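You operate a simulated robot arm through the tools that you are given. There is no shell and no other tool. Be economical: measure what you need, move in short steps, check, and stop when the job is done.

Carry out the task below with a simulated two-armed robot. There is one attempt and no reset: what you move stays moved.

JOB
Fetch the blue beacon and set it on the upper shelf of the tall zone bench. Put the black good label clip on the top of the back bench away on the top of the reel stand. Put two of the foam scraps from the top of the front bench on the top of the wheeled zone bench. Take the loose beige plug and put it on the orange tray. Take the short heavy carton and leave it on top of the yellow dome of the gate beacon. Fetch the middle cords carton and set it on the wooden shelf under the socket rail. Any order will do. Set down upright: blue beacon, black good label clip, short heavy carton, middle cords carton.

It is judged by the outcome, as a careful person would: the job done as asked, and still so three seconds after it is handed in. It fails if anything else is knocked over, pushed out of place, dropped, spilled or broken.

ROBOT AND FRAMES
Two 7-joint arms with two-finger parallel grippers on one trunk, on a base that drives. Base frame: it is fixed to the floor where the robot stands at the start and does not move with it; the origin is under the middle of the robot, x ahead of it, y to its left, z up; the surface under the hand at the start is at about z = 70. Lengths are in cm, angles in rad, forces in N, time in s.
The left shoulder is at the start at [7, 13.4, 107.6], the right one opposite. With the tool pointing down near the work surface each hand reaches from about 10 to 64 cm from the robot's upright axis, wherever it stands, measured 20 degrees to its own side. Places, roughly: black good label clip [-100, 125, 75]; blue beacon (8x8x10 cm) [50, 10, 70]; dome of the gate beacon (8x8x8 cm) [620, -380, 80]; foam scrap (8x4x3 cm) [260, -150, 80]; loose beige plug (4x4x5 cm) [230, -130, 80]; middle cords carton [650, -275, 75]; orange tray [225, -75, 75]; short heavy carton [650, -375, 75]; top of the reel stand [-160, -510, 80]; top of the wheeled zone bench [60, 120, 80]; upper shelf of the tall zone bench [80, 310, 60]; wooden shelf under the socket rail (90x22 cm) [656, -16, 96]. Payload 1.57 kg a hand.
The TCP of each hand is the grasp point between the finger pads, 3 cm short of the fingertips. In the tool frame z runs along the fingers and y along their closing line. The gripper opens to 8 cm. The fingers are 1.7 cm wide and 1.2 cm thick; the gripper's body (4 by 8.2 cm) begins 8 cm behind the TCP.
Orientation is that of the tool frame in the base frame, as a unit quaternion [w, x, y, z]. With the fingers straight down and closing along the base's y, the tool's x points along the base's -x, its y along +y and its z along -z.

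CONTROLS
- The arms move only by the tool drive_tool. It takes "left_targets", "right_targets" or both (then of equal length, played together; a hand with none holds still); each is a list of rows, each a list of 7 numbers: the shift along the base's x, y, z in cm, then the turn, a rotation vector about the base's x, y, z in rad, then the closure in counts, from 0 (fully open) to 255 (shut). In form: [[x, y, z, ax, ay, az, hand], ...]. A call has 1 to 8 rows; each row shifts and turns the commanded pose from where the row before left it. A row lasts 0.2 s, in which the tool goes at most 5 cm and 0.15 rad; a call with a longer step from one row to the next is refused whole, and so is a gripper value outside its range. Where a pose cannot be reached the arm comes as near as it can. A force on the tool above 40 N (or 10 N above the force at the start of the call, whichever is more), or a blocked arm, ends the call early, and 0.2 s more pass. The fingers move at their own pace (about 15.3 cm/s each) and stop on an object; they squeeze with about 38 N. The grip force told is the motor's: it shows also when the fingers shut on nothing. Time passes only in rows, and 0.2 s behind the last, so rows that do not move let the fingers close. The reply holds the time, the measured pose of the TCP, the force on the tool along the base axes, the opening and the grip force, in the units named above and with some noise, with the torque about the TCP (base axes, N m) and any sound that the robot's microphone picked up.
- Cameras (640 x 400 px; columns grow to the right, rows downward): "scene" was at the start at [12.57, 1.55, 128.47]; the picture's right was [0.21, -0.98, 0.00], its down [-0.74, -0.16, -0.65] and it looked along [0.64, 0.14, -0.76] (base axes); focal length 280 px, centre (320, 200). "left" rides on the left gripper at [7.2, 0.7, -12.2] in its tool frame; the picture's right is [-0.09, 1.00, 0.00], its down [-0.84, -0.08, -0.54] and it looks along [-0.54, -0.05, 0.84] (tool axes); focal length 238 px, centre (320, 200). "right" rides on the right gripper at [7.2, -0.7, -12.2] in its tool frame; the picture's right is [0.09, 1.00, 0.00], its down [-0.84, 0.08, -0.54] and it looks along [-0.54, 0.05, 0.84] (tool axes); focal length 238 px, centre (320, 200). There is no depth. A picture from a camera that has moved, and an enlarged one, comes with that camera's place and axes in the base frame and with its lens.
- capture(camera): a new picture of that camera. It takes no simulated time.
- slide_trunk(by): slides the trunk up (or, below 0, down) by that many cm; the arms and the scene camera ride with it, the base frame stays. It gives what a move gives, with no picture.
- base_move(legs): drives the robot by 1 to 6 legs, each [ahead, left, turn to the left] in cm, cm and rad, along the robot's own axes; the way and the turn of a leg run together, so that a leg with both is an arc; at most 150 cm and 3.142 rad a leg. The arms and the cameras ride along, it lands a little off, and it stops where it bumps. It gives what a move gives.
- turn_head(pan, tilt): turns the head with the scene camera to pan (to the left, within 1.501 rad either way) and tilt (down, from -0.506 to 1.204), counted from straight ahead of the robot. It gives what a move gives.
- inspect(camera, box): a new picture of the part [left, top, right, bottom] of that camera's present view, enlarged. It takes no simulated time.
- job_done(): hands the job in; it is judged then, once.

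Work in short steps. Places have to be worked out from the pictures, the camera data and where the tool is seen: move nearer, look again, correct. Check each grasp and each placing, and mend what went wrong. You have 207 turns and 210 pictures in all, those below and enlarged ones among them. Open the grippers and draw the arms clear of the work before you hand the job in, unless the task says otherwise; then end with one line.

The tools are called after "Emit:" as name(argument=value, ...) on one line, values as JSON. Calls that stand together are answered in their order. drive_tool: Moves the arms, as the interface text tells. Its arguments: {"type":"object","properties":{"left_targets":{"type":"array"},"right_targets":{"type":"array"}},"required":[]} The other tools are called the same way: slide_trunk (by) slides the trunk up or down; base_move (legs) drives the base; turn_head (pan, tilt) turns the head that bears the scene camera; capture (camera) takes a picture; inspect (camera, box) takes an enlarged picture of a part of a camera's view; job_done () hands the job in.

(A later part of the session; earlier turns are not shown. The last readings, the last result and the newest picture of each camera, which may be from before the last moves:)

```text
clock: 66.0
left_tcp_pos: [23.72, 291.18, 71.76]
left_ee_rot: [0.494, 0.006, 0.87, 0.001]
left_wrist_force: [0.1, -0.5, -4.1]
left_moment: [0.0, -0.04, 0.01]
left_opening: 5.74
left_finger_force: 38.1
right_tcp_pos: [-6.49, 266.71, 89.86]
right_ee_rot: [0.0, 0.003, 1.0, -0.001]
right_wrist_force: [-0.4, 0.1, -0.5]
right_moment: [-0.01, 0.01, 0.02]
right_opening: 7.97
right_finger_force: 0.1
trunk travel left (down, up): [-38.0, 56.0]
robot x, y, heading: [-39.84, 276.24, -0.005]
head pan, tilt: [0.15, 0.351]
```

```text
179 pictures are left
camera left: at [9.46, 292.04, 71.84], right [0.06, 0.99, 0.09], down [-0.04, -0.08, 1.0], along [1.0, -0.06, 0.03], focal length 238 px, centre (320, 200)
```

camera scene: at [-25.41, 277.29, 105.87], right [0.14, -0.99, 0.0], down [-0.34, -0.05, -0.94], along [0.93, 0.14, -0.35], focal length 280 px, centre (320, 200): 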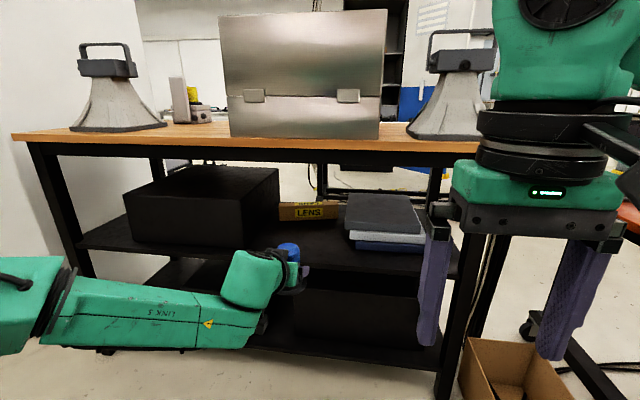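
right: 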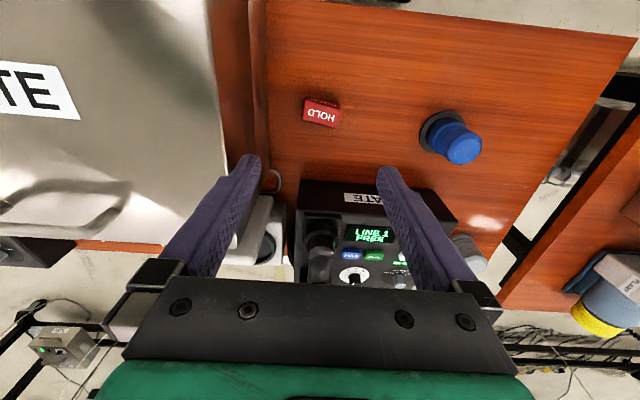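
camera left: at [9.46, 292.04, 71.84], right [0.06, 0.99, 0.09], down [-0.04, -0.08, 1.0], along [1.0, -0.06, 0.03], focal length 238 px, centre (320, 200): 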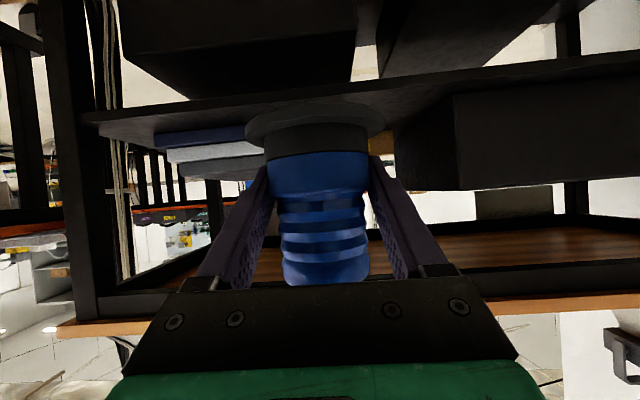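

Clear shelf spot between folders (y<275) and the black box (y>315). I drive 33 cm ahead, so the beacon is about 8 cm inside the shelf edge.

Emit:
base_move(legs=[[33, 0, 0]])

Emit:
capture(camera="scene")

Emit:
capture(camera="left")

```text
clock: 68.2
left_tcp_pos: [56.42, 290.9, 71.74]
left_ee_rot: [0.492, 0.008, 0.87, 0.0]
left_wrist_force: [0.0, 0.2, -4.6]
left_moment: [-0.01, 0.0, 0.0]
left_opening: 5.72
left_finger_force: 38.2
right_tcp_pos: [26.44, 266.54, 89.7]
right_ee_rot: [0.0, 0.003, 1.0, 0.0]
right_wrist_force: [0.7, -0.3, -0.3]
right_moment: [0.01, -0.01, 0.01]
right_opening: 7.99
right_finger_force: 0.1
trunk travel left (down, up): [-38.0, 56.0]
robot x, y, heading: [-7.21, 275.95, -0.01]
head pan, tilt: [0.15, 0.351]
```

```text
178 pictures are left
camera scene: at [7.42, 277.08, 105.86], right [0.14, -0.99, 0.0], down [-0.34, -0.05, -0.94], along [0.93, 0.13, -0.35], focal length 280 px, centre (320, 200)
```

scene: 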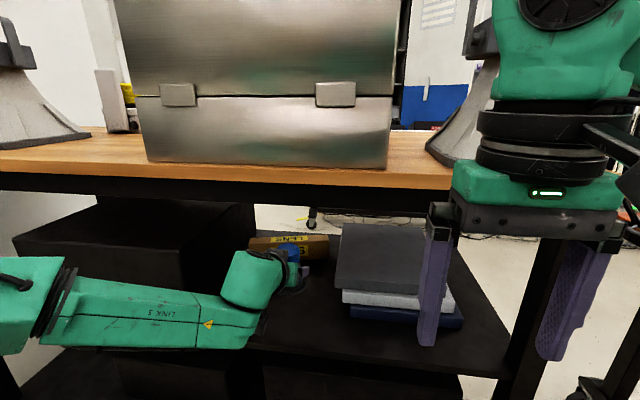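

```text
177 pictures are left
camera left: at [42.3, 291.76, 71.81], right [0.06, 0.99, 0.09], down [-0.04, -0.08, 1.0], along [1.0, -0.06, 0.03], focal length 238 px, centre (320, 200)
```

left: 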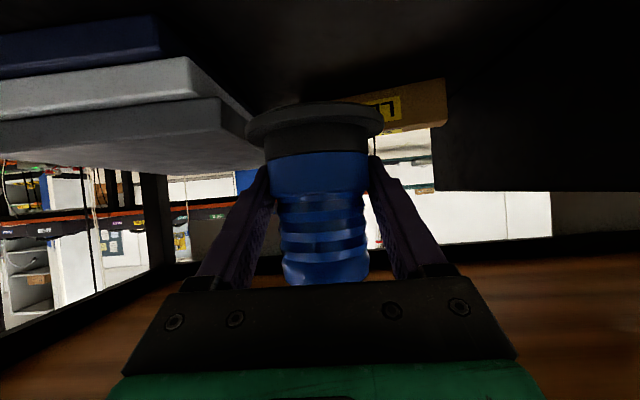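

Good alignment. I lower gently until contact.

Emit:
drive_tool(left_targets=[[0, 0.5, -4, 0, 0, 0, 255], [0, 0.5, -3, 0, 0, 0, 255], [0, 0, -1, 0, 0, 0, 255], [0, 0, -0.5, 0, 0, 0, 255]])

Emit:
capture(camera="left")

```text
clock: 69.2
left_tcp_pos: [56.36, 291.99, 63.27]
left_ee_rot: [0.493, 0.007, 0.87, 0.0]
left_wrist_force: [-0.4, -0.5, -3.9]
left_moment: [0.02, -0.02, 0.01]
left_opening: 5.71
left_finger_force: 37.9
right_tcp_pos: [26.32, 266.36, 89.86]
right_ee_rot: [0.0, 0.004, 1.0, 0.0]
right_wrist_force: [-0.3, 0.9, 0.6]
right_moment: [0.01, 0.03, -0.03]
right_opening: 8.01
right_finger_force: 0.1
trunk travel left (down, up): [-38.0, 56.0]
robot x, y, heading: [-6.89, 275.59, -0.007]
head pan, tilt: [0.15, 0.351]
```

```text
176 pictures are left
camera left: at [42.26, 292.75, 63.35], right [0.06, 0.99, 0.09], down [-0.04, -0.08, 1.0], along [1.0, -0.06, 0.03], focal length 238 px, centre (320, 200)
```

left: 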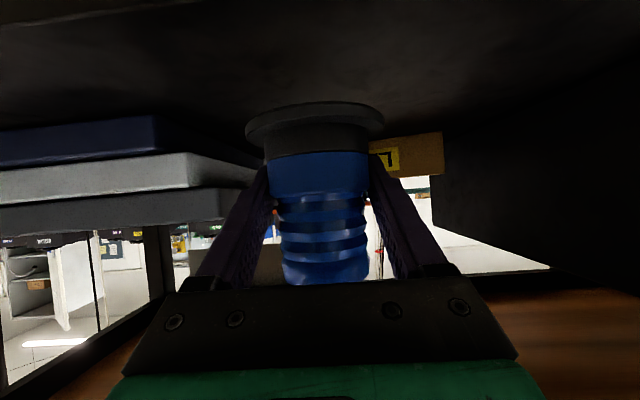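

Bottom is estimated about 1 cm above the shelf. I continue in half-centimetre steps.

Emit:
drive_tool(left_targets=[[0, 0, -0.5, 0, 0, 0, 255], [0, 0, -0.4, 0, 0, 0, 255], [0, 0, -0.3, 0, 0, 0, 255], [0, 0, -0.3, 0, 0, 0, 255]])

```text
clock: 70.2
left_tcp_pos: [56.43, 291.99, 61.69]
left_ee_rot: [0.492, 0.007, 0.87, 0.001]
left_wrist_force: [0.1, 0.1, -4.5]
left_moment: [-0.01, -0.04, -0.01]
left_opening: 5.74
left_finger_force: 38.3
right_tcp_pos: [26.34, 266.55, 89.84]
right_ee_rot: [0.0, 0.003, 1.0, 0.0]
right_wrist_force: [0.8, 0.3, -0.6]
right_moment: [0.01, 0.0, -0.01]
right_opening: 7.97
right_finger_force: 0.1
trunk travel left (down, up): [-38.0, 56.0]
robot x, y, heading: [-7.15, 276.19, -0.005]
head pan, tilt: [0.15, 0.351]
```

No contact yet; I keep lowering.

Emit:
drive_tool(left_targets=[[0, 0, -0.4, 0, 0, 0, 255], [0, 0, -0.4, 0, 0, 0, 255], [0, 0, -0.4, 0, 0, 0, 255], [0, 0, -0.4, 0, 0, 0, 255], [0, 0, -0.4, 0, 0, 0, 255]])

Emit:
capture(camera="left")

```text
clock: 71.4
left_tcp_pos: [56.39, 292.0, 59.71]
left_ee_rot: [0.494, 0.006, 0.87, 0.001]
left_wrist_force: [-0.5, -0.3, -3.6]
left_moment: [0.01, -0.01, 0.0]
left_opening: 5.7
left_finger_force: 38.1
right_tcp_pos: [26.16, 266.52, 89.74]
right_ee_rot: [0.0, 0.004, 1.0, 0.0]
right_wrist_force: [0.0, 0.1, 0.2]
right_moment: [0.01, 0.0, 0.0]
right_opening: 8.01
right_finger_force: 0.0
trunk travel left (down, up): [-38.0, 56.0]
robot x, y, heading: [-7.05, 275.73, -0.006]
head pan, tilt: [0.15, 0.351]
```

```text
175 pictures are left
camera left: at [42.28, 292.76, 59.82], right [0.06, 0.99, 0.09], down [-0.04, -0.08, 1.0], along [1.0, -0.06, 0.03], focal length 238 px, centre (320, 200)
```

left: 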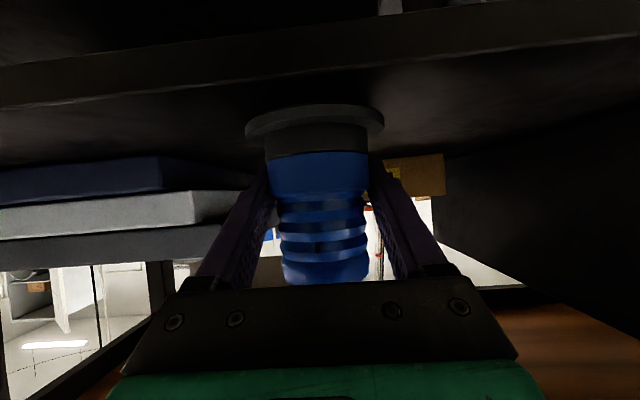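

Still no contact. I look closer at the beacon base and the shelf edge.

Emit:
inspect(camera="left", box=[160, 20, 480, 220])

Emit:
inspect(camera="scene", box=[180, 200, 420, 400])

```text
2.00 times, centred on (320, 120) of left
camera zoom: at [42.28, 292.76, 59.82], right [0.06, 0.99, 0.09], down [-0.04, -0.08, 1.0], along [1.0, -0.06, 0.03], focal length 477 px, centre (320, 360)
```

zoom: 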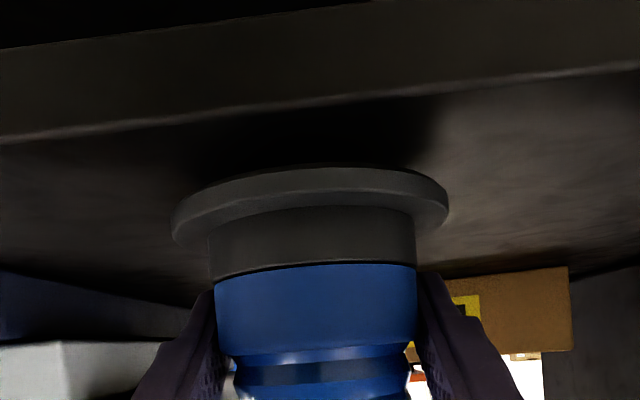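

```text
2.00 times, centred on (300, 300) of scene
camera zoom: at [7.37, 277.08, 105.87], right [0.14, -0.99, 0.0], down [-0.34, -0.05, -0.94], along [0.93, 0.13, -0.34], focal length 560 px, centre (360, 0)
```

zoom: 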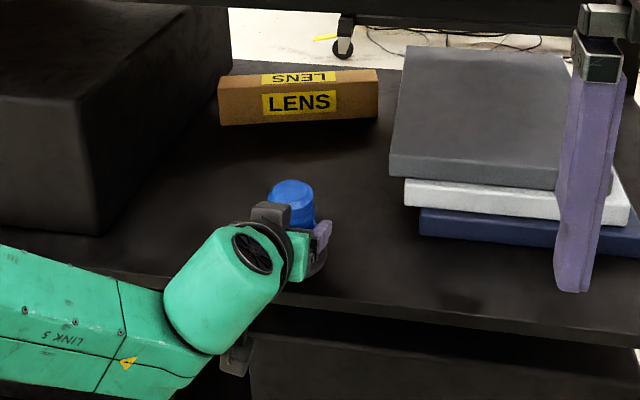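

The shelf edge is really at x≈54.5, z≈53.6, so the beacon must go further in. I raise 3 cm, drive 9 cm ahead, and look.

Emit:
drive_tool(left_targets=[[0, 0, 3, 0, 0, 0, 255]])

Emit:
base_move(legs=[[9, 0, 0]])

Emit:
drive_tool(left_targets=[[0, 0, -2, 0, 0, 0, 255], [0, 0, -1, 0, 0, 0, 255], [0, 0, -0.3, 0, 0, 0, 255], [0, 0, -0.3, 0, 0, 0, 255], [0, 0, -0.3, 0, 0, 0, 255]])

Emit:
inspect(camera="left", box=[160, 20, 480, 220])

```text
clock: 71.8
left_tcp_pos: [56.32, 291.8, 62.57]
left_ee_rot: [0.493, 0.008, 0.87, 0.0]
left_wrist_force: [0.0, 0.1, -5.2]
left_moment: [0.03, 0.01, 0.02]
left_opening: 5.73
left_finger_force: 38.2
right_tcp_pos: [26.25, 266.55, 89.8]
right_ee_rot: [0.001, 0.003, 1.0, 0.001]
right_wrist_force: [0.5, 0.2, 0.6]
right_moment: [0.04, -0.06, -0.02]
right_opening: 8.01
right_finger_force: 0.0
trunk travel left (down, up): [-38.0, 56.0]
robot x, y, heading: [-6.63, 275.36, -0.009]
head pan, tilt: [0.15, 0.351]
```

```text
clock: 72.9
left_tcp_pos: [65.44, 291.86, 62.44]
left_ee_rot: [0.493, 0.008, 0.87, 0.001]
left_wrist_force: [-0.1, -0.6, -4.3]
left_moment: [-0.02, 0.0, -0.02]
left_opening: 5.71
left_finger_force: 38.1
right_tcp_pos: [35.21, 266.37, 89.72]
right_ee_rot: [0.0, 0.003, 1.0, 0.0]
right_wrist_force: [0.2, 0.1, -0.3]
right_moment: [0.0, 0.03, -0.02]
right_opening: 7.98
right_finger_force: 0.0
trunk travel left (down, up): [-38.0, 56.0]
robot x, y, heading: [1.61, 275.85, -0.008]
head pan, tilt: [0.15, 0.351]
```

```text
clock: 74.1
left_tcp_pos: [65.23, 291.93, 58.94]
left_ee_rot: [0.495, 0.008, 0.869, -0.001]
left_wrist_force: [-1.2, -0.2, 2.0]
left_moment: [-0.24, 0.08, 0.03]
left_opening: 5.72
left_finger_force: 38.8
right_tcp_pos: [35.12, 266.43, 89.79]
right_ee_rot: [0.0, 0.003, 1.0, 0.0]
right_wrist_force: [-0.3, 0.1, -0.4]
right_moment: [-0.02, 0.01, 0.0]
right_opening: 8.02
right_finger_force: 0.1
trunk travel left (down, up): [-38.0, 56.0]
robot x, y, heading: [2.11, 275.63, -0.005]
head pan, tilt: [0.15, 0.351]
```

```text
2.00 times, centred on (320, 120) of left
camera zoom: at [51.13, 292.67, 58.89], right [0.06, 0.99, 0.09], down [-0.04, -0.08, 1.0], along [1.0, -0.06, 0.03], focal length 477 px, centre (320, 360)
```

zoom: 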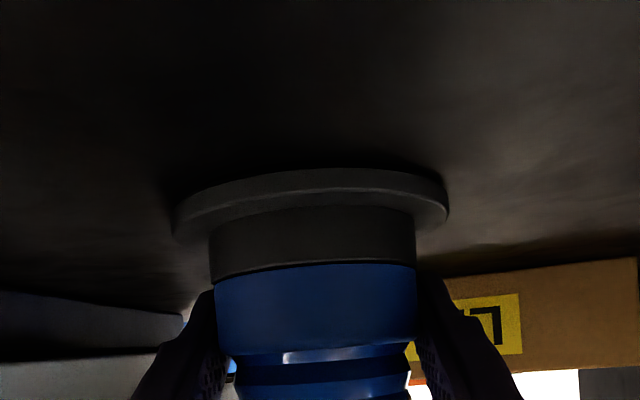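

Contact at shelf height. I open and withdraw along the finger axis.

Emit:
drive_tool(left_targets=[[0, 0, -0.1, 0, 0, 0, 255], [0, 0, 0, 0, 0, 0, 0], [0, 0, 0, 0, 0, 0, 0], [-2, 0, 1, 0, 0, 0, 0], [-4, 0, 2, 0, 0, 0, 0], [-4, 0, 2, 0, 0, 0, 0]])

Emit:
base_move(legs=[[-30, 0, 0]])

Emit:
capture(camera="left")

Emit:
capture(camera="scene")

```text
clock: 75.5
left_tcp_pos: [55.46, 291.95, 63.81]
left_ee_rot: [0.494, 0.007, 0.869, 0.0]
left_wrist_force: [-0.2, 0.2, 0.1]
left_moment: [0.0, 0.0, 0.01]
left_opening: 7.99
left_finger_force: 0.0
right_tcp_pos: [35.05, 266.42, 89.87]
right_ee_rot: [0.001, 0.004, 1.0, -0.001]
right_wrist_force: [-0.3, -0.1, 0.5]
right_moment: [0.01, 0.02, 0.0]
right_opening: 8.0
right_finger_force: 0.0
trunk travel left (down, up): [-38.0, 56.0]
robot x, y, heading: [2.14, 275.87, -0.009]
head pan, tilt: [0.15, 0.351]
```

```text
clock: 77.6
left_tcp_pos: [25.34, 292.29, 63.66]
left_ee_rot: [0.494, 0.008, 0.87, 0.0]
left_wrist_force: [-0.4, -0.4, 0.4]
left_moment: [-0.01, -0.03, -0.02]
left_opening: 8.0
left_finger_force: 0.0
right_tcp_pos: [4.98, 266.59, 89.97]
right_ee_rot: [0.0, 0.004, 1.0, 0.0]
right_wrist_force: [0.4, -0.1, 0.9]
right_moment: [0.01, 0.03, 0.0]
right_opening: 8.0
right_finger_force: 0.0
trunk travel left (down, up): [-38.0, 56.0]
robot x, y, heading: [-28.2, 275.99, -0.004]
head pan, tilt: [0.15, 0.351]
```

```text
171 pictures are left
camera left: at [11.3, 293.05, 63.81], right [0.06, 0.99, 0.09], down [-0.04, -0.09, 1.0], along [1.0, -0.06, 0.03], focal length 238 px, centre (320, 200)
```

left: 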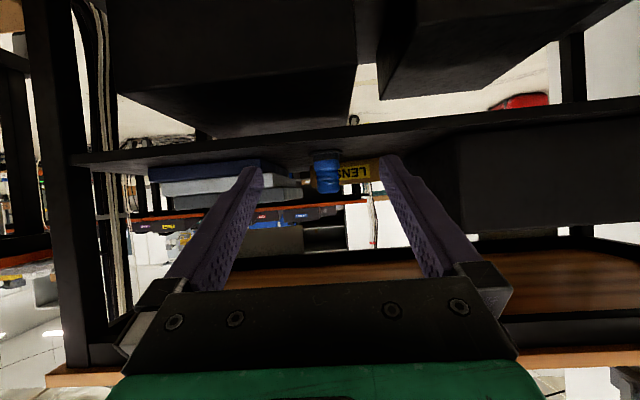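

```text
170 pictures are left
camera scene: at [-13.9, 277.2, 105.9], right [0.14, -0.99, 0.0], down [-0.34, -0.05, -0.94], along [0.93, 0.13, -0.34], focal length 280 px, centre (320, 200)
```

scene: 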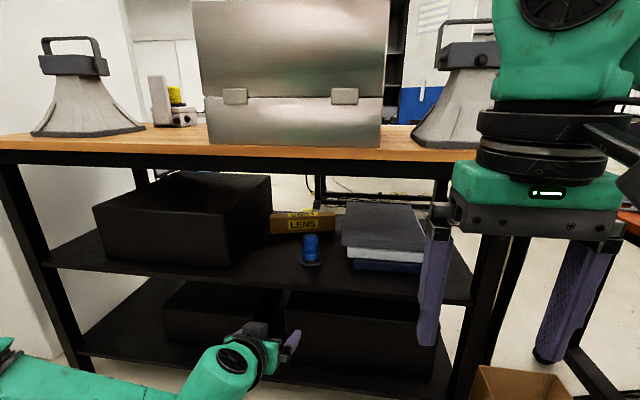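

Beacon is upright on the upper shelf. I restore the left hand to vertical, draw it in, raise the trunk and drive toward the clip on the back bench.

Emit:
drive_tool(left_targets=[[0, 0, 3, 0, 0.15, 0, 0], [0, 0, 3, 0, 0.15, 0, 0], [0, 0, 3, 0, 0.15, 0, 0], [-3, 0, 3, 0, 0.15, 0, 0], [-4, 0, 3, 0, 0.15, 0, 0], [-4, 0, 3, 0, 0.15, 0, 0], [-4, 0, 3, 0, 0.131, 0, 0], [-4, 0, 3, 0, 0, 0, 0]])

Emit:
slide_trunk(by=20)

Emit:
base_move(legs=[[0, 0, 1.57], [-146, 0, 0], [0, 0, 0.9]])

Emit:
turn_head(pan=0.2, tilt=0.5)

Emit:
capture(camera="scene")

```text
clock: 79.4
left_tcp_pos: [6.17, 292.25, 87.84]
left_ee_rot: [0.0, 0.006, 1.0, -0.004]
left_wrist_force: [-0.6, -0.5, 0.3]
left_moment: [-0.01, 0.0, 0.0]
left_opening: 8.0
left_finger_force: 0.0
right_tcp_pos: [4.91, 266.7, 89.99]
right_ee_rot: [0.002, 0.003, 1.0, -0.001]
right_wrist_force: [-0.6, 0.5, -0.7]
right_moment: [0.03, 0.0, -0.02]
right_opening: 8.03
right_finger_force: 0.0
trunk travel left (down, up): [-38.0, 56.0]
robot x, y, heading: [-27.67, 275.81, -0.004]
head pan, tilt: [0.15, 0.351]
```

```text
clock: 81.5
left_tcp_pos: [6.42, 292.4, 107.72]
left_ee_rot: [0.0, 0.007, 1.0, -0.004]
left_wrist_force: [-0.1, 0.4, 1.0]
left_moment: [0.02, -0.02, -0.02]
left_opening: 8.0
left_finger_force: 0.0
right_tcp_pos: [5.18, 266.66, 109.8]
right_ee_rot: [0.001, 0.003, 1.0, 0.0]
right_wrist_force: [0.0, 0.3, -0.3]
right_moment: [0.0, 0.01, -0.01]
right_opening: 8.0
right_finger_force: 0.0
trunk travel left (down, up): [-58.0, 36.0]
robot x, y, heading: [-28.15, 275.65, -0.005]
head pan, tilt: [0.15, 0.351]
```

```text
clock: 94.8
left_tcp_pos: [-67.46, 141.58, 107.76]
left_ee_rot: [-0.004, 0.942, -0.335, 0.0]
left_wrist_force: [-1.1, -0.5, 0.4]
left_moment: [-0.03, 0.0, 0.01]
left_opening: 8.01
left_finger_force: 0.0
right_tcp_pos: [-50.5, 161.01, 109.68]
right_ee_rot: [0.0, 0.943, -0.332, -0.001]
right_wrist_force: [0.9, 0.5, -0.2]
right_moment: [-0.01, 0.01, 0.01]
right_opening: 8.01
right_finger_force: 0.1
trunk travel left (down, up): [-58.0, 36.0]
robot x, y, heading: [-30.15, 132.85, 2.467]
head pan, tilt: [0.15, 0.351]
```

```text
clock: 95.5
left_tcp_pos: [-67.46, 141.6, 107.64]
left_ee_rot: [-0.004, 0.942, -0.334, 0.0]
left_wrist_force: [0.0, -0.4, 0.3]
left_moment: [0.0, -0.03, 0.04]
left_opening: 8.0
left_finger_force: 0.1
right_tcp_pos: [-50.58, 160.94, 109.89]
right_ee_rot: [0.001, 0.944, -0.331, -0.001]
right_wrist_force: [1.0, 1.4, -0.1]
right_moment: [-0.02, -0.02, -0.02]
right_opening: 8.02
right_finger_force: 0.2
trunk travel left (down, up): [-58.0, 36.0]
robot x, y, heading: [-30.63, 133.31, 2.467]
head pan, tilt: [0.201, 0.499]
```

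```text
169 pictures are left
camera scene: at [-42.41, 140.32, 124.52], right [0.46, 0.89, 0.0], down [0.43, -0.22, -0.88], along [-0.78, 0.4, -0.48], focal length 280 px, centre (320, 200)
```

scene: 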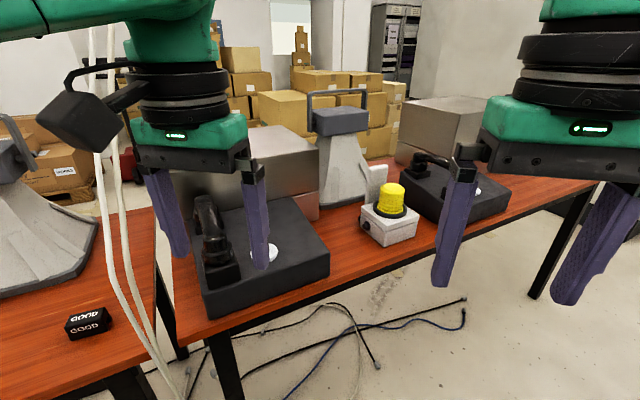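

The GOOD clip is near (-97, 116), and a hanging cable is about (-83, 128). I rotate and shift so the left hand reaches the clip from the side away from the cable.

Emit:
base_move(legs=[[0, 7.5, 0.53], [6, 0, 0]])

Emit:
turn_head(pan=0.15, tilt=0.7)

Emit:
capture(camera="scene")

Emit:
capture(camera="left")

```text
clock: 97.9
left_tcp_pos: [-75.51, 115.76, 107.83]
left_ee_rot: [-0.003, 0.997, -0.077, 0.0]
left_wrist_force: [0.0, -0.4, 0.0]
left_moment: [0.01, 0.01, 0.01]
left_opening: 8.0
left_finger_force: 0.0
right_tcp_pos: [-70.61, 140.93, 109.63]
right_ee_rot: [0.001, 0.997, -0.072, -0.001]
right_wrist_force: [-0.3, -0.2, 0.9]
right_moment: [0.01, 0.01, 0.03]
right_opening: 7.99
right_finger_force: 0.0
trunk travel left (down, up): [-58.0, 36.0]
robot x, y, heading: [-39.09, 127.3, 2.995]
head pan, tilt: [0.201, 0.499]
```

```text
clock: 98.7
left_tcp_pos: [-75.61, 115.79, 107.74]
left_ee_rot: [-0.004, 0.997, -0.077, 0.0]
left_wrist_force: [-0.9, 0.5, 0.0]
left_moment: [-0.01, -0.01, -0.04]
left_opening: 8.02
left_finger_force: 0.0
right_tcp_pos: [-70.63, 141.08, 109.8]
right_ee_rot: [0.002, 0.997, -0.072, -0.001]
right_wrist_force: [-0.3, 0.1, 0.2]
right_moment: [0.0, 0.02, 0.02]
right_opening: 7.99
right_finger_force: 0.0
trunk travel left (down, up): [-58.0, 36.0]
robot x, y, heading: [-38.87, 127.21, 2.996]
head pan, tilt: [0.15, 0.7]
```

```text
168 pictures are left
camera scene: at [-52.77, 127.83, 122.74], right [-0.01, 1.0, 0.0], down [0.64, 0.0, -0.76], along [-0.76, 0.0, -0.64], focal length 280 px, centre (320, 200)
```

scene: 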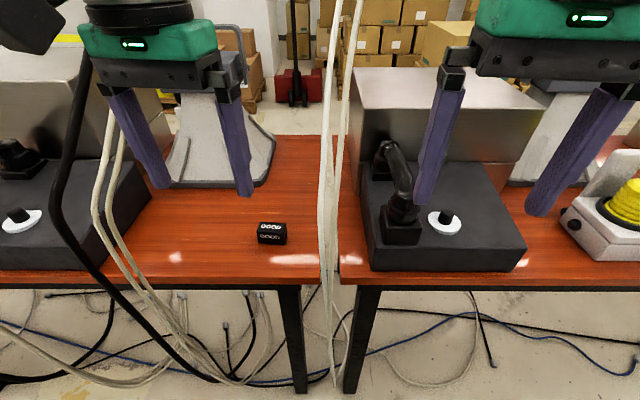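

```text
167 pictures are left
camera left: at [-68.53, 113.9, 119.86], right [-0.24, -0.97, -0.01], down [-0.82, 0.2, 0.54], along [-0.53, 0.14, -0.84], focal length 238 px, centre (320, 200)
```

left: 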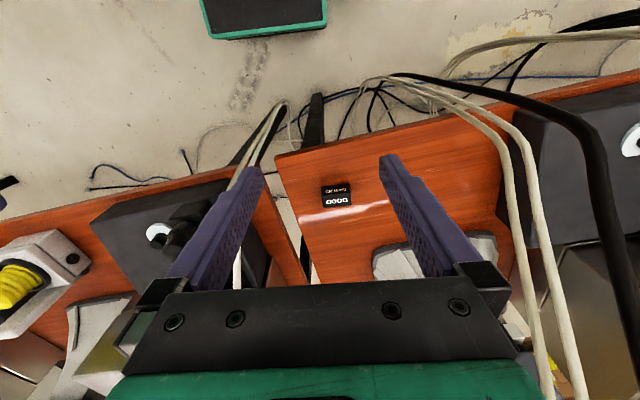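

Cables hang on both sides of the clip (about y=128 and y≈95). I check how the left forearm runs relative to them.

Emit:
turn_head(pan=0.9, tilt=0.4)

Emit:
capture(camera="scene")

Emit:
capture(camera="right")

```text
clock: 99.8
left_tcp_pos: [-75.48, 115.75, 107.65]
left_ee_rot: [-0.004, 0.997, -0.076, -0.001]
left_wrist_force: [-0.1, 0.4, -0.2]
left_moment: [0.01, 0.0, 0.01]
left_opening: 7.98
left_finger_force: 0.1
right_tcp_pos: [-70.63, 141.01, 109.85]
right_ee_rot: [0.001, 0.997, -0.072, -0.001]
right_wrist_force: [1.1, 0.2, 0.6]
right_moment: [-0.01, 0.0, 0.06]
right_opening: 8.0
right_finger_force: 0.2
trunk travel left (down, up): [-58.0, 36.0]
robot x, y, heading: [-39.04, 127.24, 2.995]
head pan, tilt: [0.901, 0.4]
```

```text
166 pictures are left
camera scene: at [-50.96, 121.53, 125.43], right [-0.69, 0.73, 0.0], down [0.28, 0.27, -0.92], along [-0.67, -0.63, -0.39], focal length 280 px, centre (320, 200)
```

scene: 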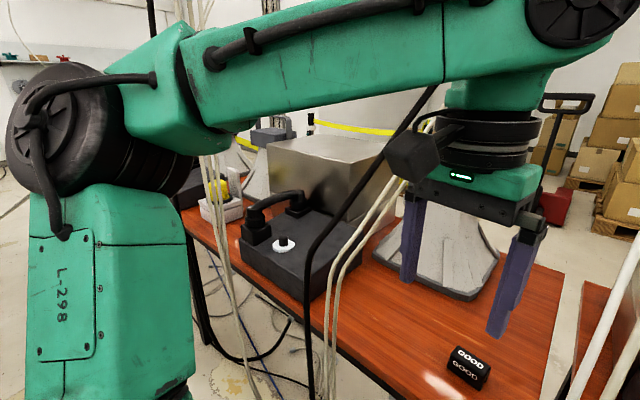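

```text
165 pictures are left
camera right: at [-63.56, 140.6, 121.92], right [-0.05, -1.0, 0.0], down [-0.84, 0.04, 0.54], along [-0.54, 0.03, -0.84], focal length 238 px, centre (320, 200)
```

right: 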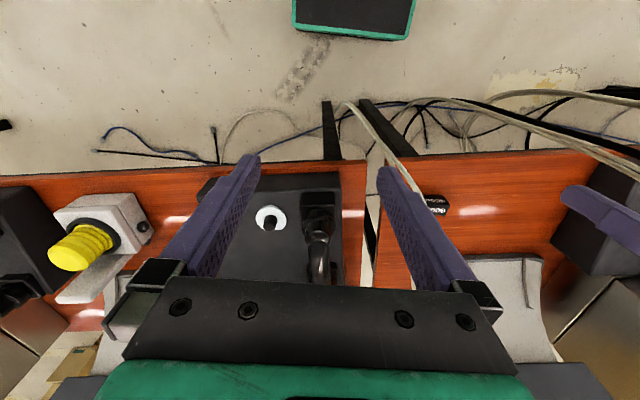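

The left cables lean into the forearm's path, so a vertical grasp would snag them. I'll use the 60° forward-tilted hand instead, keeping wrist and forearm in the aisle: first back off, lower the trunk and tilt.

Emit:
base_move(legs=[[-14, 0, 0]])

Emit:
slide_trunk(by=-5)

Emit:
drive_tool(left_targets=[[-2, 0.45, -2.2, 0, 0, 0, 0], [-2, 0.45, -2.2, 0.022, 0.148, 0, 0], [-2, 0.45, -2.2, 0.022, 0.148, 0, 0], [-2, 0.45, -2.2, 0.022, 0.148, 0, 0], [-1, 0.45, -2.2, 0.022, 0.148, 0, 0], [-1, 0.45, -2.2, 0.022, 0.148, 0, 0], [-0.5, 0.45, -2.2, 0.022, 0.148, 0, 0], [-0.5, 0, 0, 0.022, 0.148, 0, 0]])

Emit:
capture(camera="left")

Emit:
capture(camera="scene")

```text
clock: 101.1
left_tcp_pos: [-61.87, 113.83, 107.59]
left_ee_rot: [-0.004, 0.997, -0.076, 0.001]
left_wrist_force: [1.0, 0.6, 0.5]
left_moment: [-0.02, -0.02, -0.07]
left_opening: 7.98
left_finger_force: 0.1
right_tcp_pos: [-57.08, 139.17, 109.81]
right_ee_rot: [0.001, 0.997, -0.072, 0.0]
right_wrist_force: [-1.0, 0.0, 0.0]
right_moment: [0.0, -0.01, 0.02]
right_opening: 8.01
right_finger_force: 0.0
trunk travel left (down, up): [-58.0, 36.0]
robot x, y, heading: [-25.49, 125.32, 2.998]
head pan, tilt: [0.901, 0.4]
```

```text
clock: 102.0
left_tcp_pos: [-61.81, 113.79, 102.74]
left_ee_rot: [-0.004, 0.997, -0.075, 0.0]
left_wrist_force: [0.2, -1.0, 0.0]
left_moment: [0.01, -0.02, 0.04]
left_opening: 8.01
left_finger_force: 0.0
right_tcp_pos: [-56.97, 139.02, 104.85]
right_ee_rot: [0.001, 0.997, -0.072, -0.001]
right_wrist_force: [-0.6, 0.0, -0.4]
right_moment: [0.0, 0.01, -0.02]
right_opening: 7.98
right_finger_force: 0.0
trunk travel left (down, up): [-53.0, 41.0]
robot x, y, heading: [-25.59, 125.09, 2.998]
head pan, tilt: [0.901, 0.4]
```

```text
clock: 103.8
left_tcp_pos: [-75.23, 117.82, 94.07]
left_ee_rot: [-0.033, 0.889, -0.064, -0.453]
left_wrist_force: [0.5, 0.5, 0.2]
left_moment: [0.0, 0.01, 0.02]
left_opening: 7.98
left_finger_force: 0.0
left hand out of reach, approached as far as the arm can: row 6, 7, 8
right_tcp_pos: [-56.93, 139.11, 104.79]
right_ee_rot: [0.001, 0.997, -0.071, -0.001]
right_wrist_force: [0.1, -0.1, -0.5]
right_moment: [-0.03, -0.01, 0.03]
right_opening: 7.97
right_finger_force: 0.1
trunk travel left (down, up): [-53.0, 41.0]
robot x, y, heading: [-25.64, 125.2, 2.995]
head pan, tilt: [0.901, 0.4]
```

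```text
164 pictures are left
camera left: at [-61.39, 115.0, 95.37], right [-0.2, -0.98, 0.07], down [-0.04, 0.08, 1.0], along [-0.98, 0.19, -0.06], focal length 238 px, centre (320, 200)
```

left: 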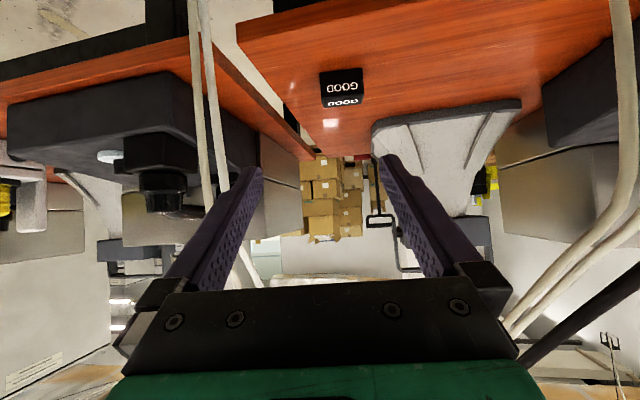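

```text
163 pictures are left
camera scene: at [-37.19, 119.52, 120.44], right [-0.69, 0.73, 0.0], down [0.28, 0.27, -0.92], along [-0.67, -0.63, -0.39], focal length 280 px, centre (320, 200)
```

scene: 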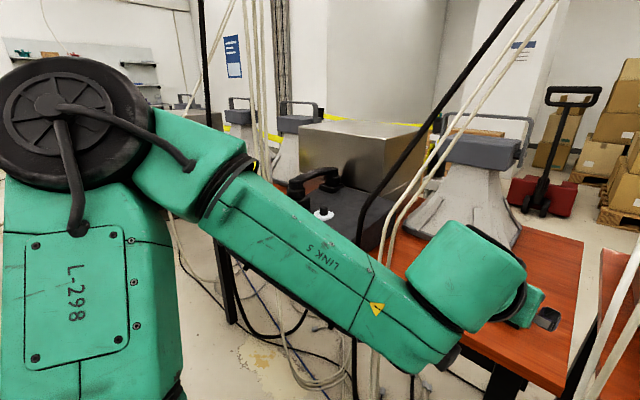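

The forearm now stays in the aisle, clear of the cables; clip confirmed at (-95.4, 117.1). I lower the hand, then drive 7 cm ahead.

Emit:
drive_tool(left_targets=[[-1, -0.5, -4, 0, 0, 0, 0], [-1, -0.5, -4, 0, 0, 0, 0]])

Emit:
base_move(legs=[[7, 0, 0]])

Emit:
capture(camera="left")

Emit:
capture(camera="scene")

```text
clock: 104.4
left_tcp_pos: [-77.36, 116.67, 85.87]
left_ee_rot: [-0.032, 0.889, -0.063, -0.452]
left_wrist_force: [0.2, -0.5, -0.6]
left_moment: [0.02, 0.0, -0.08]
left_opening: 7.98
left_finger_force: 0.1
right_tcp_pos: [-57.11, 138.96, 104.7]
right_ee_rot: [-0.001, 0.997, -0.072, 0.0]
right_wrist_force: [-0.5, 0.1, -0.5]
right_moment: [0.02, -0.02, -0.04]
right_opening: 8.0
right_finger_force: 0.0
trunk travel left (down, up): [-53.0, 41.0]
robot x, y, heading: [-25.57, 125.51, 2.998]
head pan, tilt: [0.901, 0.4]
```

```text
clock: 105.4
left_tcp_pos: [-84.24, 117.91, 86.07]
left_ee_rot: [-0.032, 0.888, -0.064, -0.454]
left_wrist_force: [-0.3, 0.2, 0.0]
left_moment: [0.0, -0.03, 0.01]
left_opening: 7.99
left_finger_force: 0.1
right_tcp_pos: [-63.98, 140.11, 104.78]
right_ee_rot: [0.001, 0.997, -0.072, 0.0]
right_wrist_force: [-0.7, 0.5, -0.4]
right_moment: [-0.01, -0.01, 0.01]
right_opening: 7.96
right_finger_force: 0.1
trunk travel left (down, up): [-53.0, 41.0]
robot x, y, heading: [-32.27, 126.18, 2.997]
head pan, tilt: [0.901, 0.4]
```

```text
162 pictures are left
camera left: at [-70.36, 115.14, 87.38], right [-0.2, -0.98, 0.08], down [-0.04, 0.09, 1.0], along [-0.98, 0.19, -0.06], focal length 238 px, centre (320, 200)
```

left: 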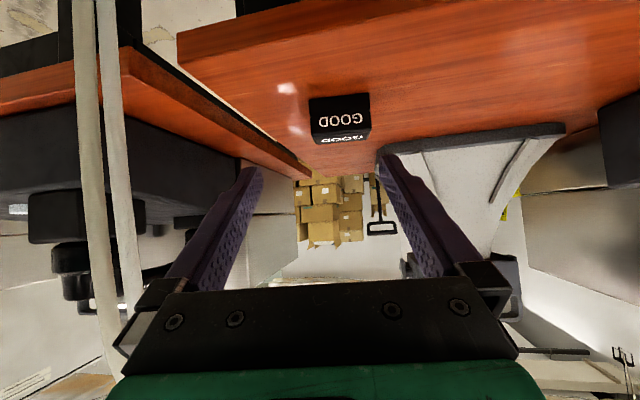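

```text
161 pictures are left
camera scene: at [-44.23, 120.54, 120.43], right [-0.69, 0.73, 0.0], down [0.28, 0.27, -0.92], along [-0.67, -0.63, -0.39], focal length 280 px, centre (320, 200)
```

scene: 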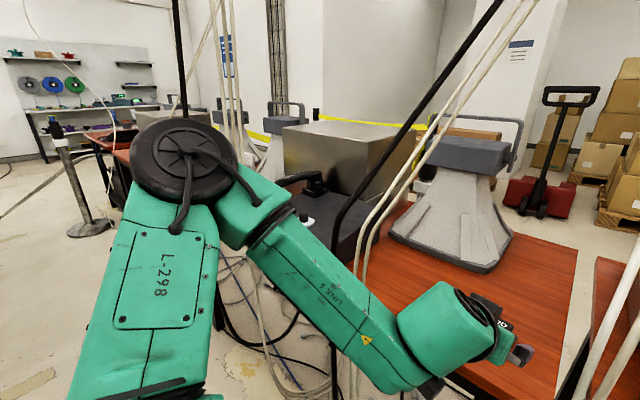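

Clip at (-95.6, 117.0), spanning z≈75.5–80, about 6 cm wide. I slide in and close.

Emit:
drive_tool(left_targets=[[-2.9, -0.25, -1.8, 0, 0, 0, 0], [-2.9, -0.25, -1.8, 0, 0, 0, 0], [-2.9, -0.2, -1.8, 0, 0, 0, 0], [-2.8, -0.2, -1.6, 0, 0, 0, 0], [0, 0, 0, 0, 0, 0, 0]])

Emit:
capture(camera="left")

```text
clock: 106.6
left_tcp_pos: [-95.57, 116.95, 79.01]
left_ee_rot: [-0.033, 0.889, -0.065, -0.453]
left_wrist_force: [0.0, 0.5, 0.8]
left_moment: [0.02, 0.04, 0.02]
left_opening: 8.0
left_finger_force: 0.0
right_tcp_pos: [-63.85, 140.15, 104.77]
right_ee_rot: [0.0, 0.997, -0.072, -0.001]
right_wrist_force: [0.4, 0.5, -0.5]
right_moment: [0.0, 0.01, 0.0]
right_opening: 7.99
right_finger_force: 0.1
trunk travel left (down, up): [-53.0, 41.0]
robot x, y, heading: [-32.33, 126.12, 2.995]
head pan, tilt: [0.901, 0.4]
```

```text
160 pictures are left
camera left: at [-81.68, 114.23, 80.38], right [-0.2, -0.98, 0.08], down [-0.04, 0.09, 1.0], along [-0.98, 0.19, -0.06], focal length 238 px, centre (320, 200)
```

left: 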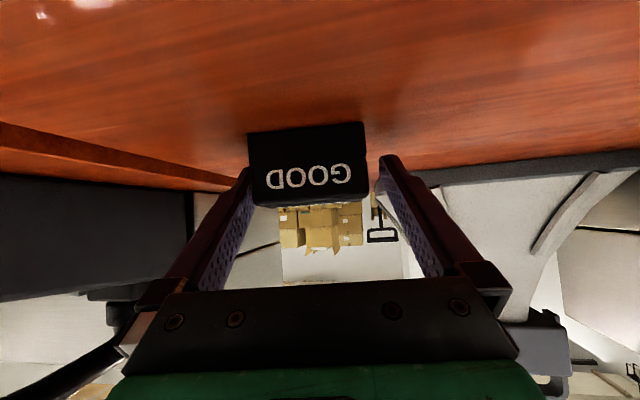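

The clip sits between the fingers. I close and lift slightly.

Emit:
drive_tool(left_targets=[[0, 0, 0, 0, 0, 0, 255], [0, 0, 0, 0, 0, 0, 255], [0, 0, 0, 0, 0, 0, 255], [0, 0, 1, 0, 0, 0, 255], [0.5, 0, 2, 0, 0, 0, 255]])

Emit:
capture(camera="left")

```text
clock: 107.8
left_tcp_pos: [-95.19, 116.96, 82.14]
left_ee_rot: [-0.033, 0.889, -0.065, -0.453]
left_wrist_force: [0.5, 0.4, 1.2]
left_moment: [0.02, 0.04, 0.0]
left_opening: 5.9
left_finger_force: 38.2
right_tcp_pos: [-63.79, 140.04, 104.8]
right_ee_rot: [0.001, 0.997, -0.072, -0.001]
right_wrist_force: [0.7, 0.9, 0.4]
right_moment: [-0.04, 0.0, -0.02]
right_opening: 7.99
right_finger_force: 0.0
trunk travel left (down, up): [-53.0, 41.0]
robot x, y, heading: [-32.57, 126.14, 2.995]
head pan, tilt: [0.901, 0.4]
```

```text
159 pictures are left
camera left: at [-81.24, 114.27, 83.46], right [-0.2, -0.98, 0.08], down [-0.04, 0.09, 1.0], along [-0.98, 0.19, -0.06], focal length 238 px, centre (320, 200)
```

left: 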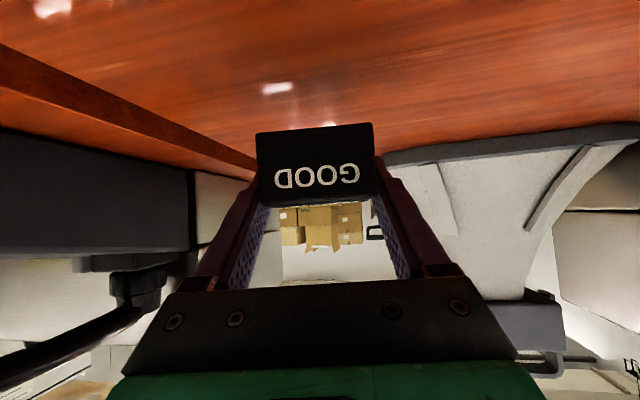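

Clip held firmly. I back off, then retract and un-tilt the hand (the clip stays gripped) before turning.

Emit:
base_move(legs=[[-14, 0, 0]])

Emit:
drive_tool(left_targets=[[4, 0, 2, 0, 0, 0, 255], [4, 0, 2, -0.022, -0.145, 0, 255], [4, 0, 2, -0.022, -0.145, 0, 255], [4, 0, 2, -0.022, -0.145, 0, 255], [4, 0, 2, -0.022, -0.145, 0, 255], [4, 0, 2, -0.022, -0.145, 0, 255], [3, 0, 2, -0.022, -0.145, 0, 255], [3, 0, 2, -0.01, -0.06, 0, 255]])

Emit:
base_move(legs=[[0, 0, 1.72], [125, 0, 0]])

Emit:
turn_head(pan=0.0, tilt=0.25)

Emit:
capture(camera="scene")

```text
clock: 109.1
left_tcp_pos: [-81.54, 115.09, 82.04]
left_ee_rot: [-0.032, 0.889, -0.065, -0.453]
left_wrist_force: [-0.3, -0.1, -0.3]
left_moment: [-0.03, -0.05, 0.03]
left_opening: 5.93
left_finger_force: 37.7
right_tcp_pos: [-50.08, 138.07, 104.85]
right_ee_rot: [0.001, 0.997, -0.072, 0.0]
right_wrist_force: [-0.1, -1.1, -0.1]
right_moment: [0.03, -0.01, 0.02]
right_opening: 7.99
right_finger_force: 0.1
trunk travel left (down, up): [-53.0, 41.0]
robot x, y, heading: [-18.64, 124.02, 2.996]
head pan, tilt: [0.901, 0.4]
```

```text
clock: 110.9
left_tcp_pos: [-51.02, 114.97, 98.11]
left_ee_rot: [0.004, 0.997, -0.075, -0.001]
left_wrist_force: [-0.1, 0.0, 0.1]
left_moment: [0.0, 0.02, 0.01]
left_opening: 5.94
left_finger_force: 38.8
right_tcp_pos: [-49.93, 138.02, 104.86]
right_ee_rot: [0.0, 0.997, -0.072, -0.001]
right_wrist_force: [0.5, -0.6, -0.6]
right_moment: [0.01, 0.01, 0.0]
right_opening: 8.01
right_finger_force: 0.1
trunk travel left (down, up): [-53.0, 41.0]
robot x, y, heading: [-18.62, 124.09, 2.999]
head pan, tilt: [0.901, 0.4]
```

```text
clock: 121.4
left_tcp_pos: [-7.12, -32.58, 98.02]
left_ee_rot: [0.003, 0.713, 0.701, 0.001]
left_wrist_force: [-0.1, 1.5, -0.1]
left_moment: [0.0, -0.04, 0.0]
left_opening: 5.92
left_finger_force: 38.1
right_tcp_pos: [-30.17, -34.3, 104.75]
right_ee_rot: [0.002, 0.712, 0.702, -0.001]
right_wrist_force: [0.0, 0.1, -0.6]
right_moment: [0.02, 0.01, 0.01]
right_opening: 7.99
right_finger_force: 0.1
trunk travel left (down, up): [-53.0, 41.0]
robot x, y, heading: [-20.33, -1.28, -1.588]
head pan, tilt: [0.901, 0.4]
```

```text
clock: 122.6
left_tcp_pos: [-7.15, -32.46, 97.9]
left_ee_rot: [0.002, 0.713, 0.701, 0.001]
left_wrist_force: [-0.1, 0.4, 0.6]
left_moment: [-0.01, 0.0, 0.02]
left_opening: 5.91
left_finger_force: 38.2
right_tcp_pos: [-30.11, -34.34, 104.74]
right_ee_rot: [0.001, 0.712, 0.702, 0.0]
right_wrist_force: [0.1, -0.6, 0.2]
right_moment: [-0.01, 0.01, 0.01]
right_opening: 8.02
right_finger_force: 0.1
trunk travel left (down, up): [-53.0, 41.0]
robot x, y, heading: [-20.37, -1.67, -1.582]
head pan, tilt: [0.0, 0.25]
```

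```text
158 pictures are left
camera scene: at [-20.82, -15.8, 121.83], right [-1.0, 0.01, 0.0], down [0.0, 0.25, -0.97], along [-0.01, -0.97, -0.25], focal length 280 px, centre (320, 200)
```

scene: 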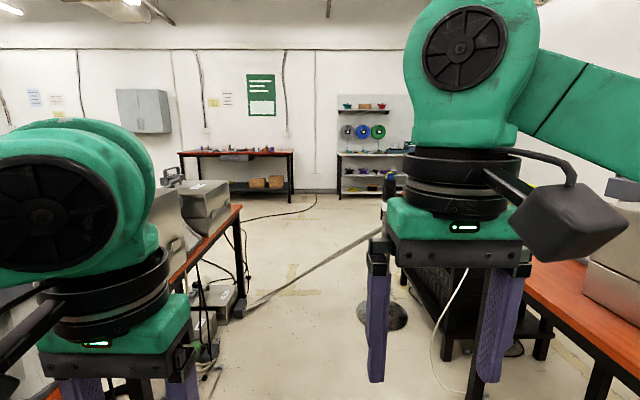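

I check what the band across the aisle floor is before driving on.

Emit:
inspect(camera="scene", box=[180, 130, 460, 340])

```text
1.90 times, centred on (320, 235) of scene
camera zoom: at [-20.82, -15.8, 121.83], right [-1.0, 0.01, 0.0], down [0.0, 0.25, -0.97], along [-0.01, -0.97, -0.25], focal length 533 px, centre (320, 133)
```

zoom: 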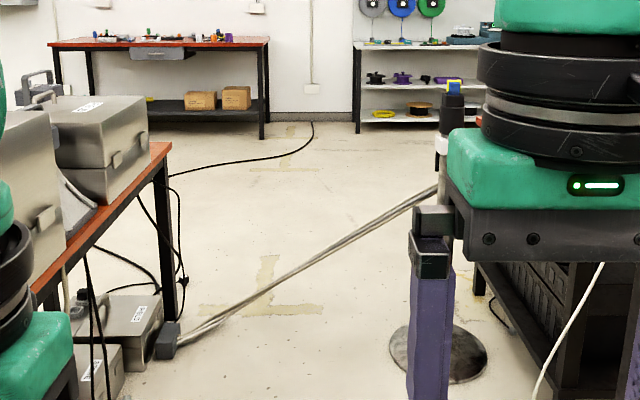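

Cables run from a floor box up to the post. I drive nearer to see whether there is a passage.

Emit:
base_move(legs=[[75, 0, 0]])

Emit:
turn_head(pan=-0.1, tilt=0.5)

Emit:
capture(camera="scene")

Emit:
turn_head(pan=-0.9, tilt=0.5)

Emit:
capture(camera="scene")

```text
clock: 126.6
left_tcp_pos: [-8.27, -107.6, 97.96]
left_ee_rot: [0.002, 0.715, 0.699, 0.002]
left_wrist_force: [0.3, 1.0, 0.0]
left_moment: [0.01, -0.01, -0.03]
left_opening: 5.92
left_finger_force: 37.9
right_tcp_pos: [-31.34, -109.31, 104.83]
right_ee_rot: [0.001, 0.713, 0.701, 0.0]
right_wrist_force: [0.5, 0.4, 0.1]
right_moment: [0.0, 0.01, -0.03]
right_opening: 7.98
right_finger_force: 0.2
trunk travel left (down, up): [-53.0, 41.0]
robot x, y, heading: [-21.54, -75.89, -1.585]
head pan, tilt: [0.0, 0.25]
```

```text
clock: 127.4
left_tcp_pos: [-8.42, -107.49, 98.0]
left_ee_rot: [0.004, 0.714, 0.7, 0.001]
left_wrist_force: [0.9, -0.2, -0.5]
left_moment: [-0.01, 0.01, -0.02]
left_opening: 5.92
left_finger_force: 38.1
right_tcp_pos: [-31.4, -109.21, 104.76]
right_ee_rot: [0.001, 0.713, 0.701, 0.0]
right_wrist_force: [0.2, 0.2, -0.8]
right_moment: [0.0, -0.03, 0.01]
right_opening: 8.03
right_finger_force: 0.0
trunk travel left (down, up): [-53.0, 41.0]
robot x, y, heading: [-21.92, -76.21, -1.592]
head pan, tilt: [-0.099, 0.499]
```

```text
156 pictures are left
camera scene: at [-22.9, -90.37, 119.53], right [-0.99, 0.12, 0.0], down [0.06, 0.47, -0.88], along [-0.1, -0.87, -0.48], focal length 280 px, centre (320, 200)
```

scene: 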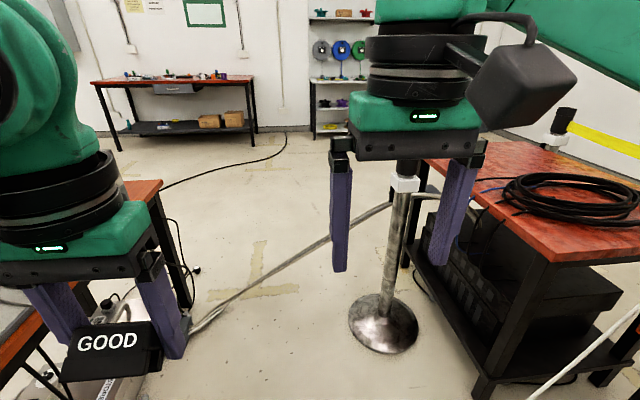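

```text
clock: 128.5
left_tcp_pos: [-8.26, -107.44, 98.08]
left_ee_rot: [0.003, 0.715, 0.699, 0.001]
left_wrist_force: [-0.2, -0.1, -0.6]
left_moment: [-0.02, 0.02, 0.0]
left_opening: 5.93
left_finger_force: 37.6
right_tcp_pos: [-31.4, -109.15, 104.89]
right_ee_rot: [0.002, 0.714, 0.701, 0.001]
right_wrist_force: [-0.2, -1.5, 0.5]
right_moment: [-0.03, 0.02, -0.02]
right_opening: 8.0
right_finger_force: 0.1
trunk travel left (down, up): [-53.0, 41.0]
robot x, y, heading: [-21.65, -75.93, -1.587]
head pan, tilt: [-0.901, 0.499]
```

```text
155 pictures are left
camera scene: at [-29.07, -86.88, 119.52], right [-0.61, 0.79, 0.0], down [0.38, 0.29, -0.88], along [-0.7, -0.53, -0.48], focal length 280 px, centre (320, 200)
```

scene: 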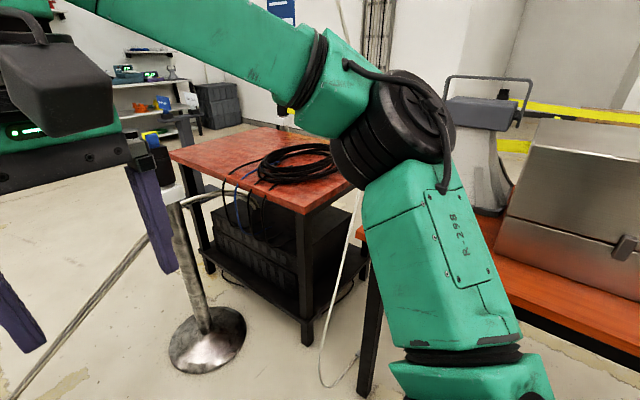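

The cables really hang across the exit (≈33 cm high mid-aisle), so I won't drive through them. I turn round and look for a way out at the north end.

Emit:
base_move(legs=[[0, 0, 3.14], [150, 5, 0], [150, 0, 0], [80, 0, 0]])

Emit:
turn_head(pan=-0.3, tilt=0.2)

Emit:
capture(camera="scene")

Emit:
turn_head(pan=0.4, tilt=0.2)

Emit:
capture(camera="scene")

```text
refused: leg 2 is longer than a leg can be; nothing moved
```

```text
clock: 129.5
left_tcp_pos: [-8.35, -107.47, 98.03]
left_ee_rot: [0.003, 0.714, 0.7, 0.001]
left_wrist_force: [0.5, 0.4, 0.4]
left_moment: [-0.02, -0.01, -0.01]
left_opening: 5.92
left_finger_force: 38.5
right_tcp_pos: [-31.43, -109.28, 104.88]
right_ee_rot: [0.002, 0.713, 0.701, 0.001]
right_wrist_force: [0.3, -0.8, -0.8]
right_moment: [0.0, -0.01, 0.05]
right_opening: 7.97
right_finger_force: 0.1
trunk travel left (down, up): [-53.0, 41.0]
robot x, y, heading: [-21.8, -76.24, -1.585]
head pan, tilt: [-0.3, 0.201]
```

```text
154 pictures are left
camera scene: at [-24.76, -90.19, 122.28], right [-0.95, 0.31, 0.0], down [0.06, 0.19, -0.98], along [-0.31, -0.93, -0.2], focal length 280 px, centre (320, 200)
```

scene: 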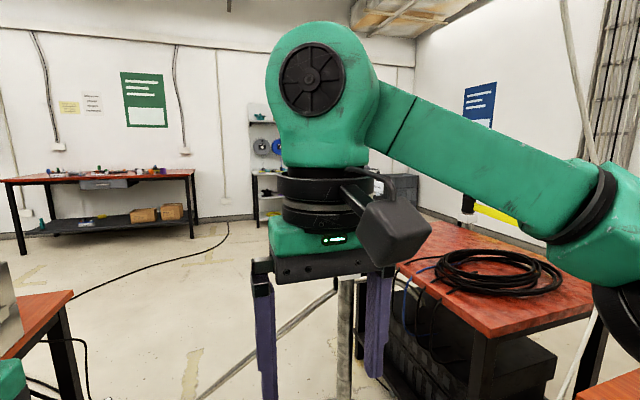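

```text
clock: 130.6
left_tcp_pos: [-8.31, -107.5, 97.86]
left_ee_rot: [0.003, 0.714, 0.7, 0.001]
left_wrist_force: [-1.3, 0.8, -1.2]
left_moment: [0.01, 0.02, 0.03]
left_opening: 5.95
left_finger_force: 37.8
right_tcp_pos: [-31.4, -109.22, 104.85]
right_ee_rot: [0.001, 0.713, 0.701, 0.0]
right_wrist_force: [-0.3, -0.2, -0.2]
right_moment: [-0.01, 0.01, 0.0]
right_opening: 7.99
right_finger_force: 0.0
trunk travel left (down, up): [-53.0, 41.0]
robot x, y, heading: [-21.48, -76.56, -1.585]
head pan, tilt: [0.4, 0.201]
```

```text
153 pictures are left
camera scene: at [-18.38, -89.99, 122.29], right [-0.93, -0.37, 0.0], down [-0.07, 0.19, -0.98], along [0.37, -0.91, -0.2], focal length 280 px, centre (320, 200)
```

scene: 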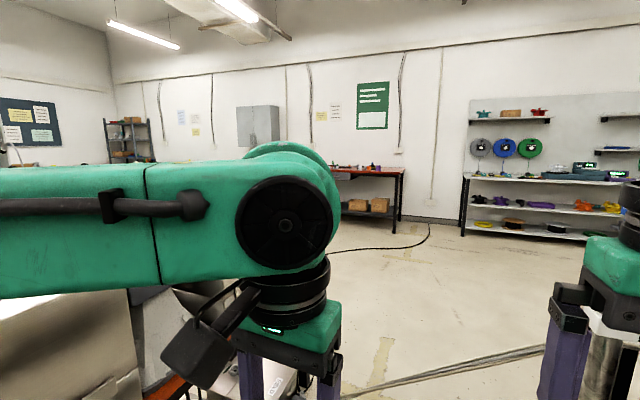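

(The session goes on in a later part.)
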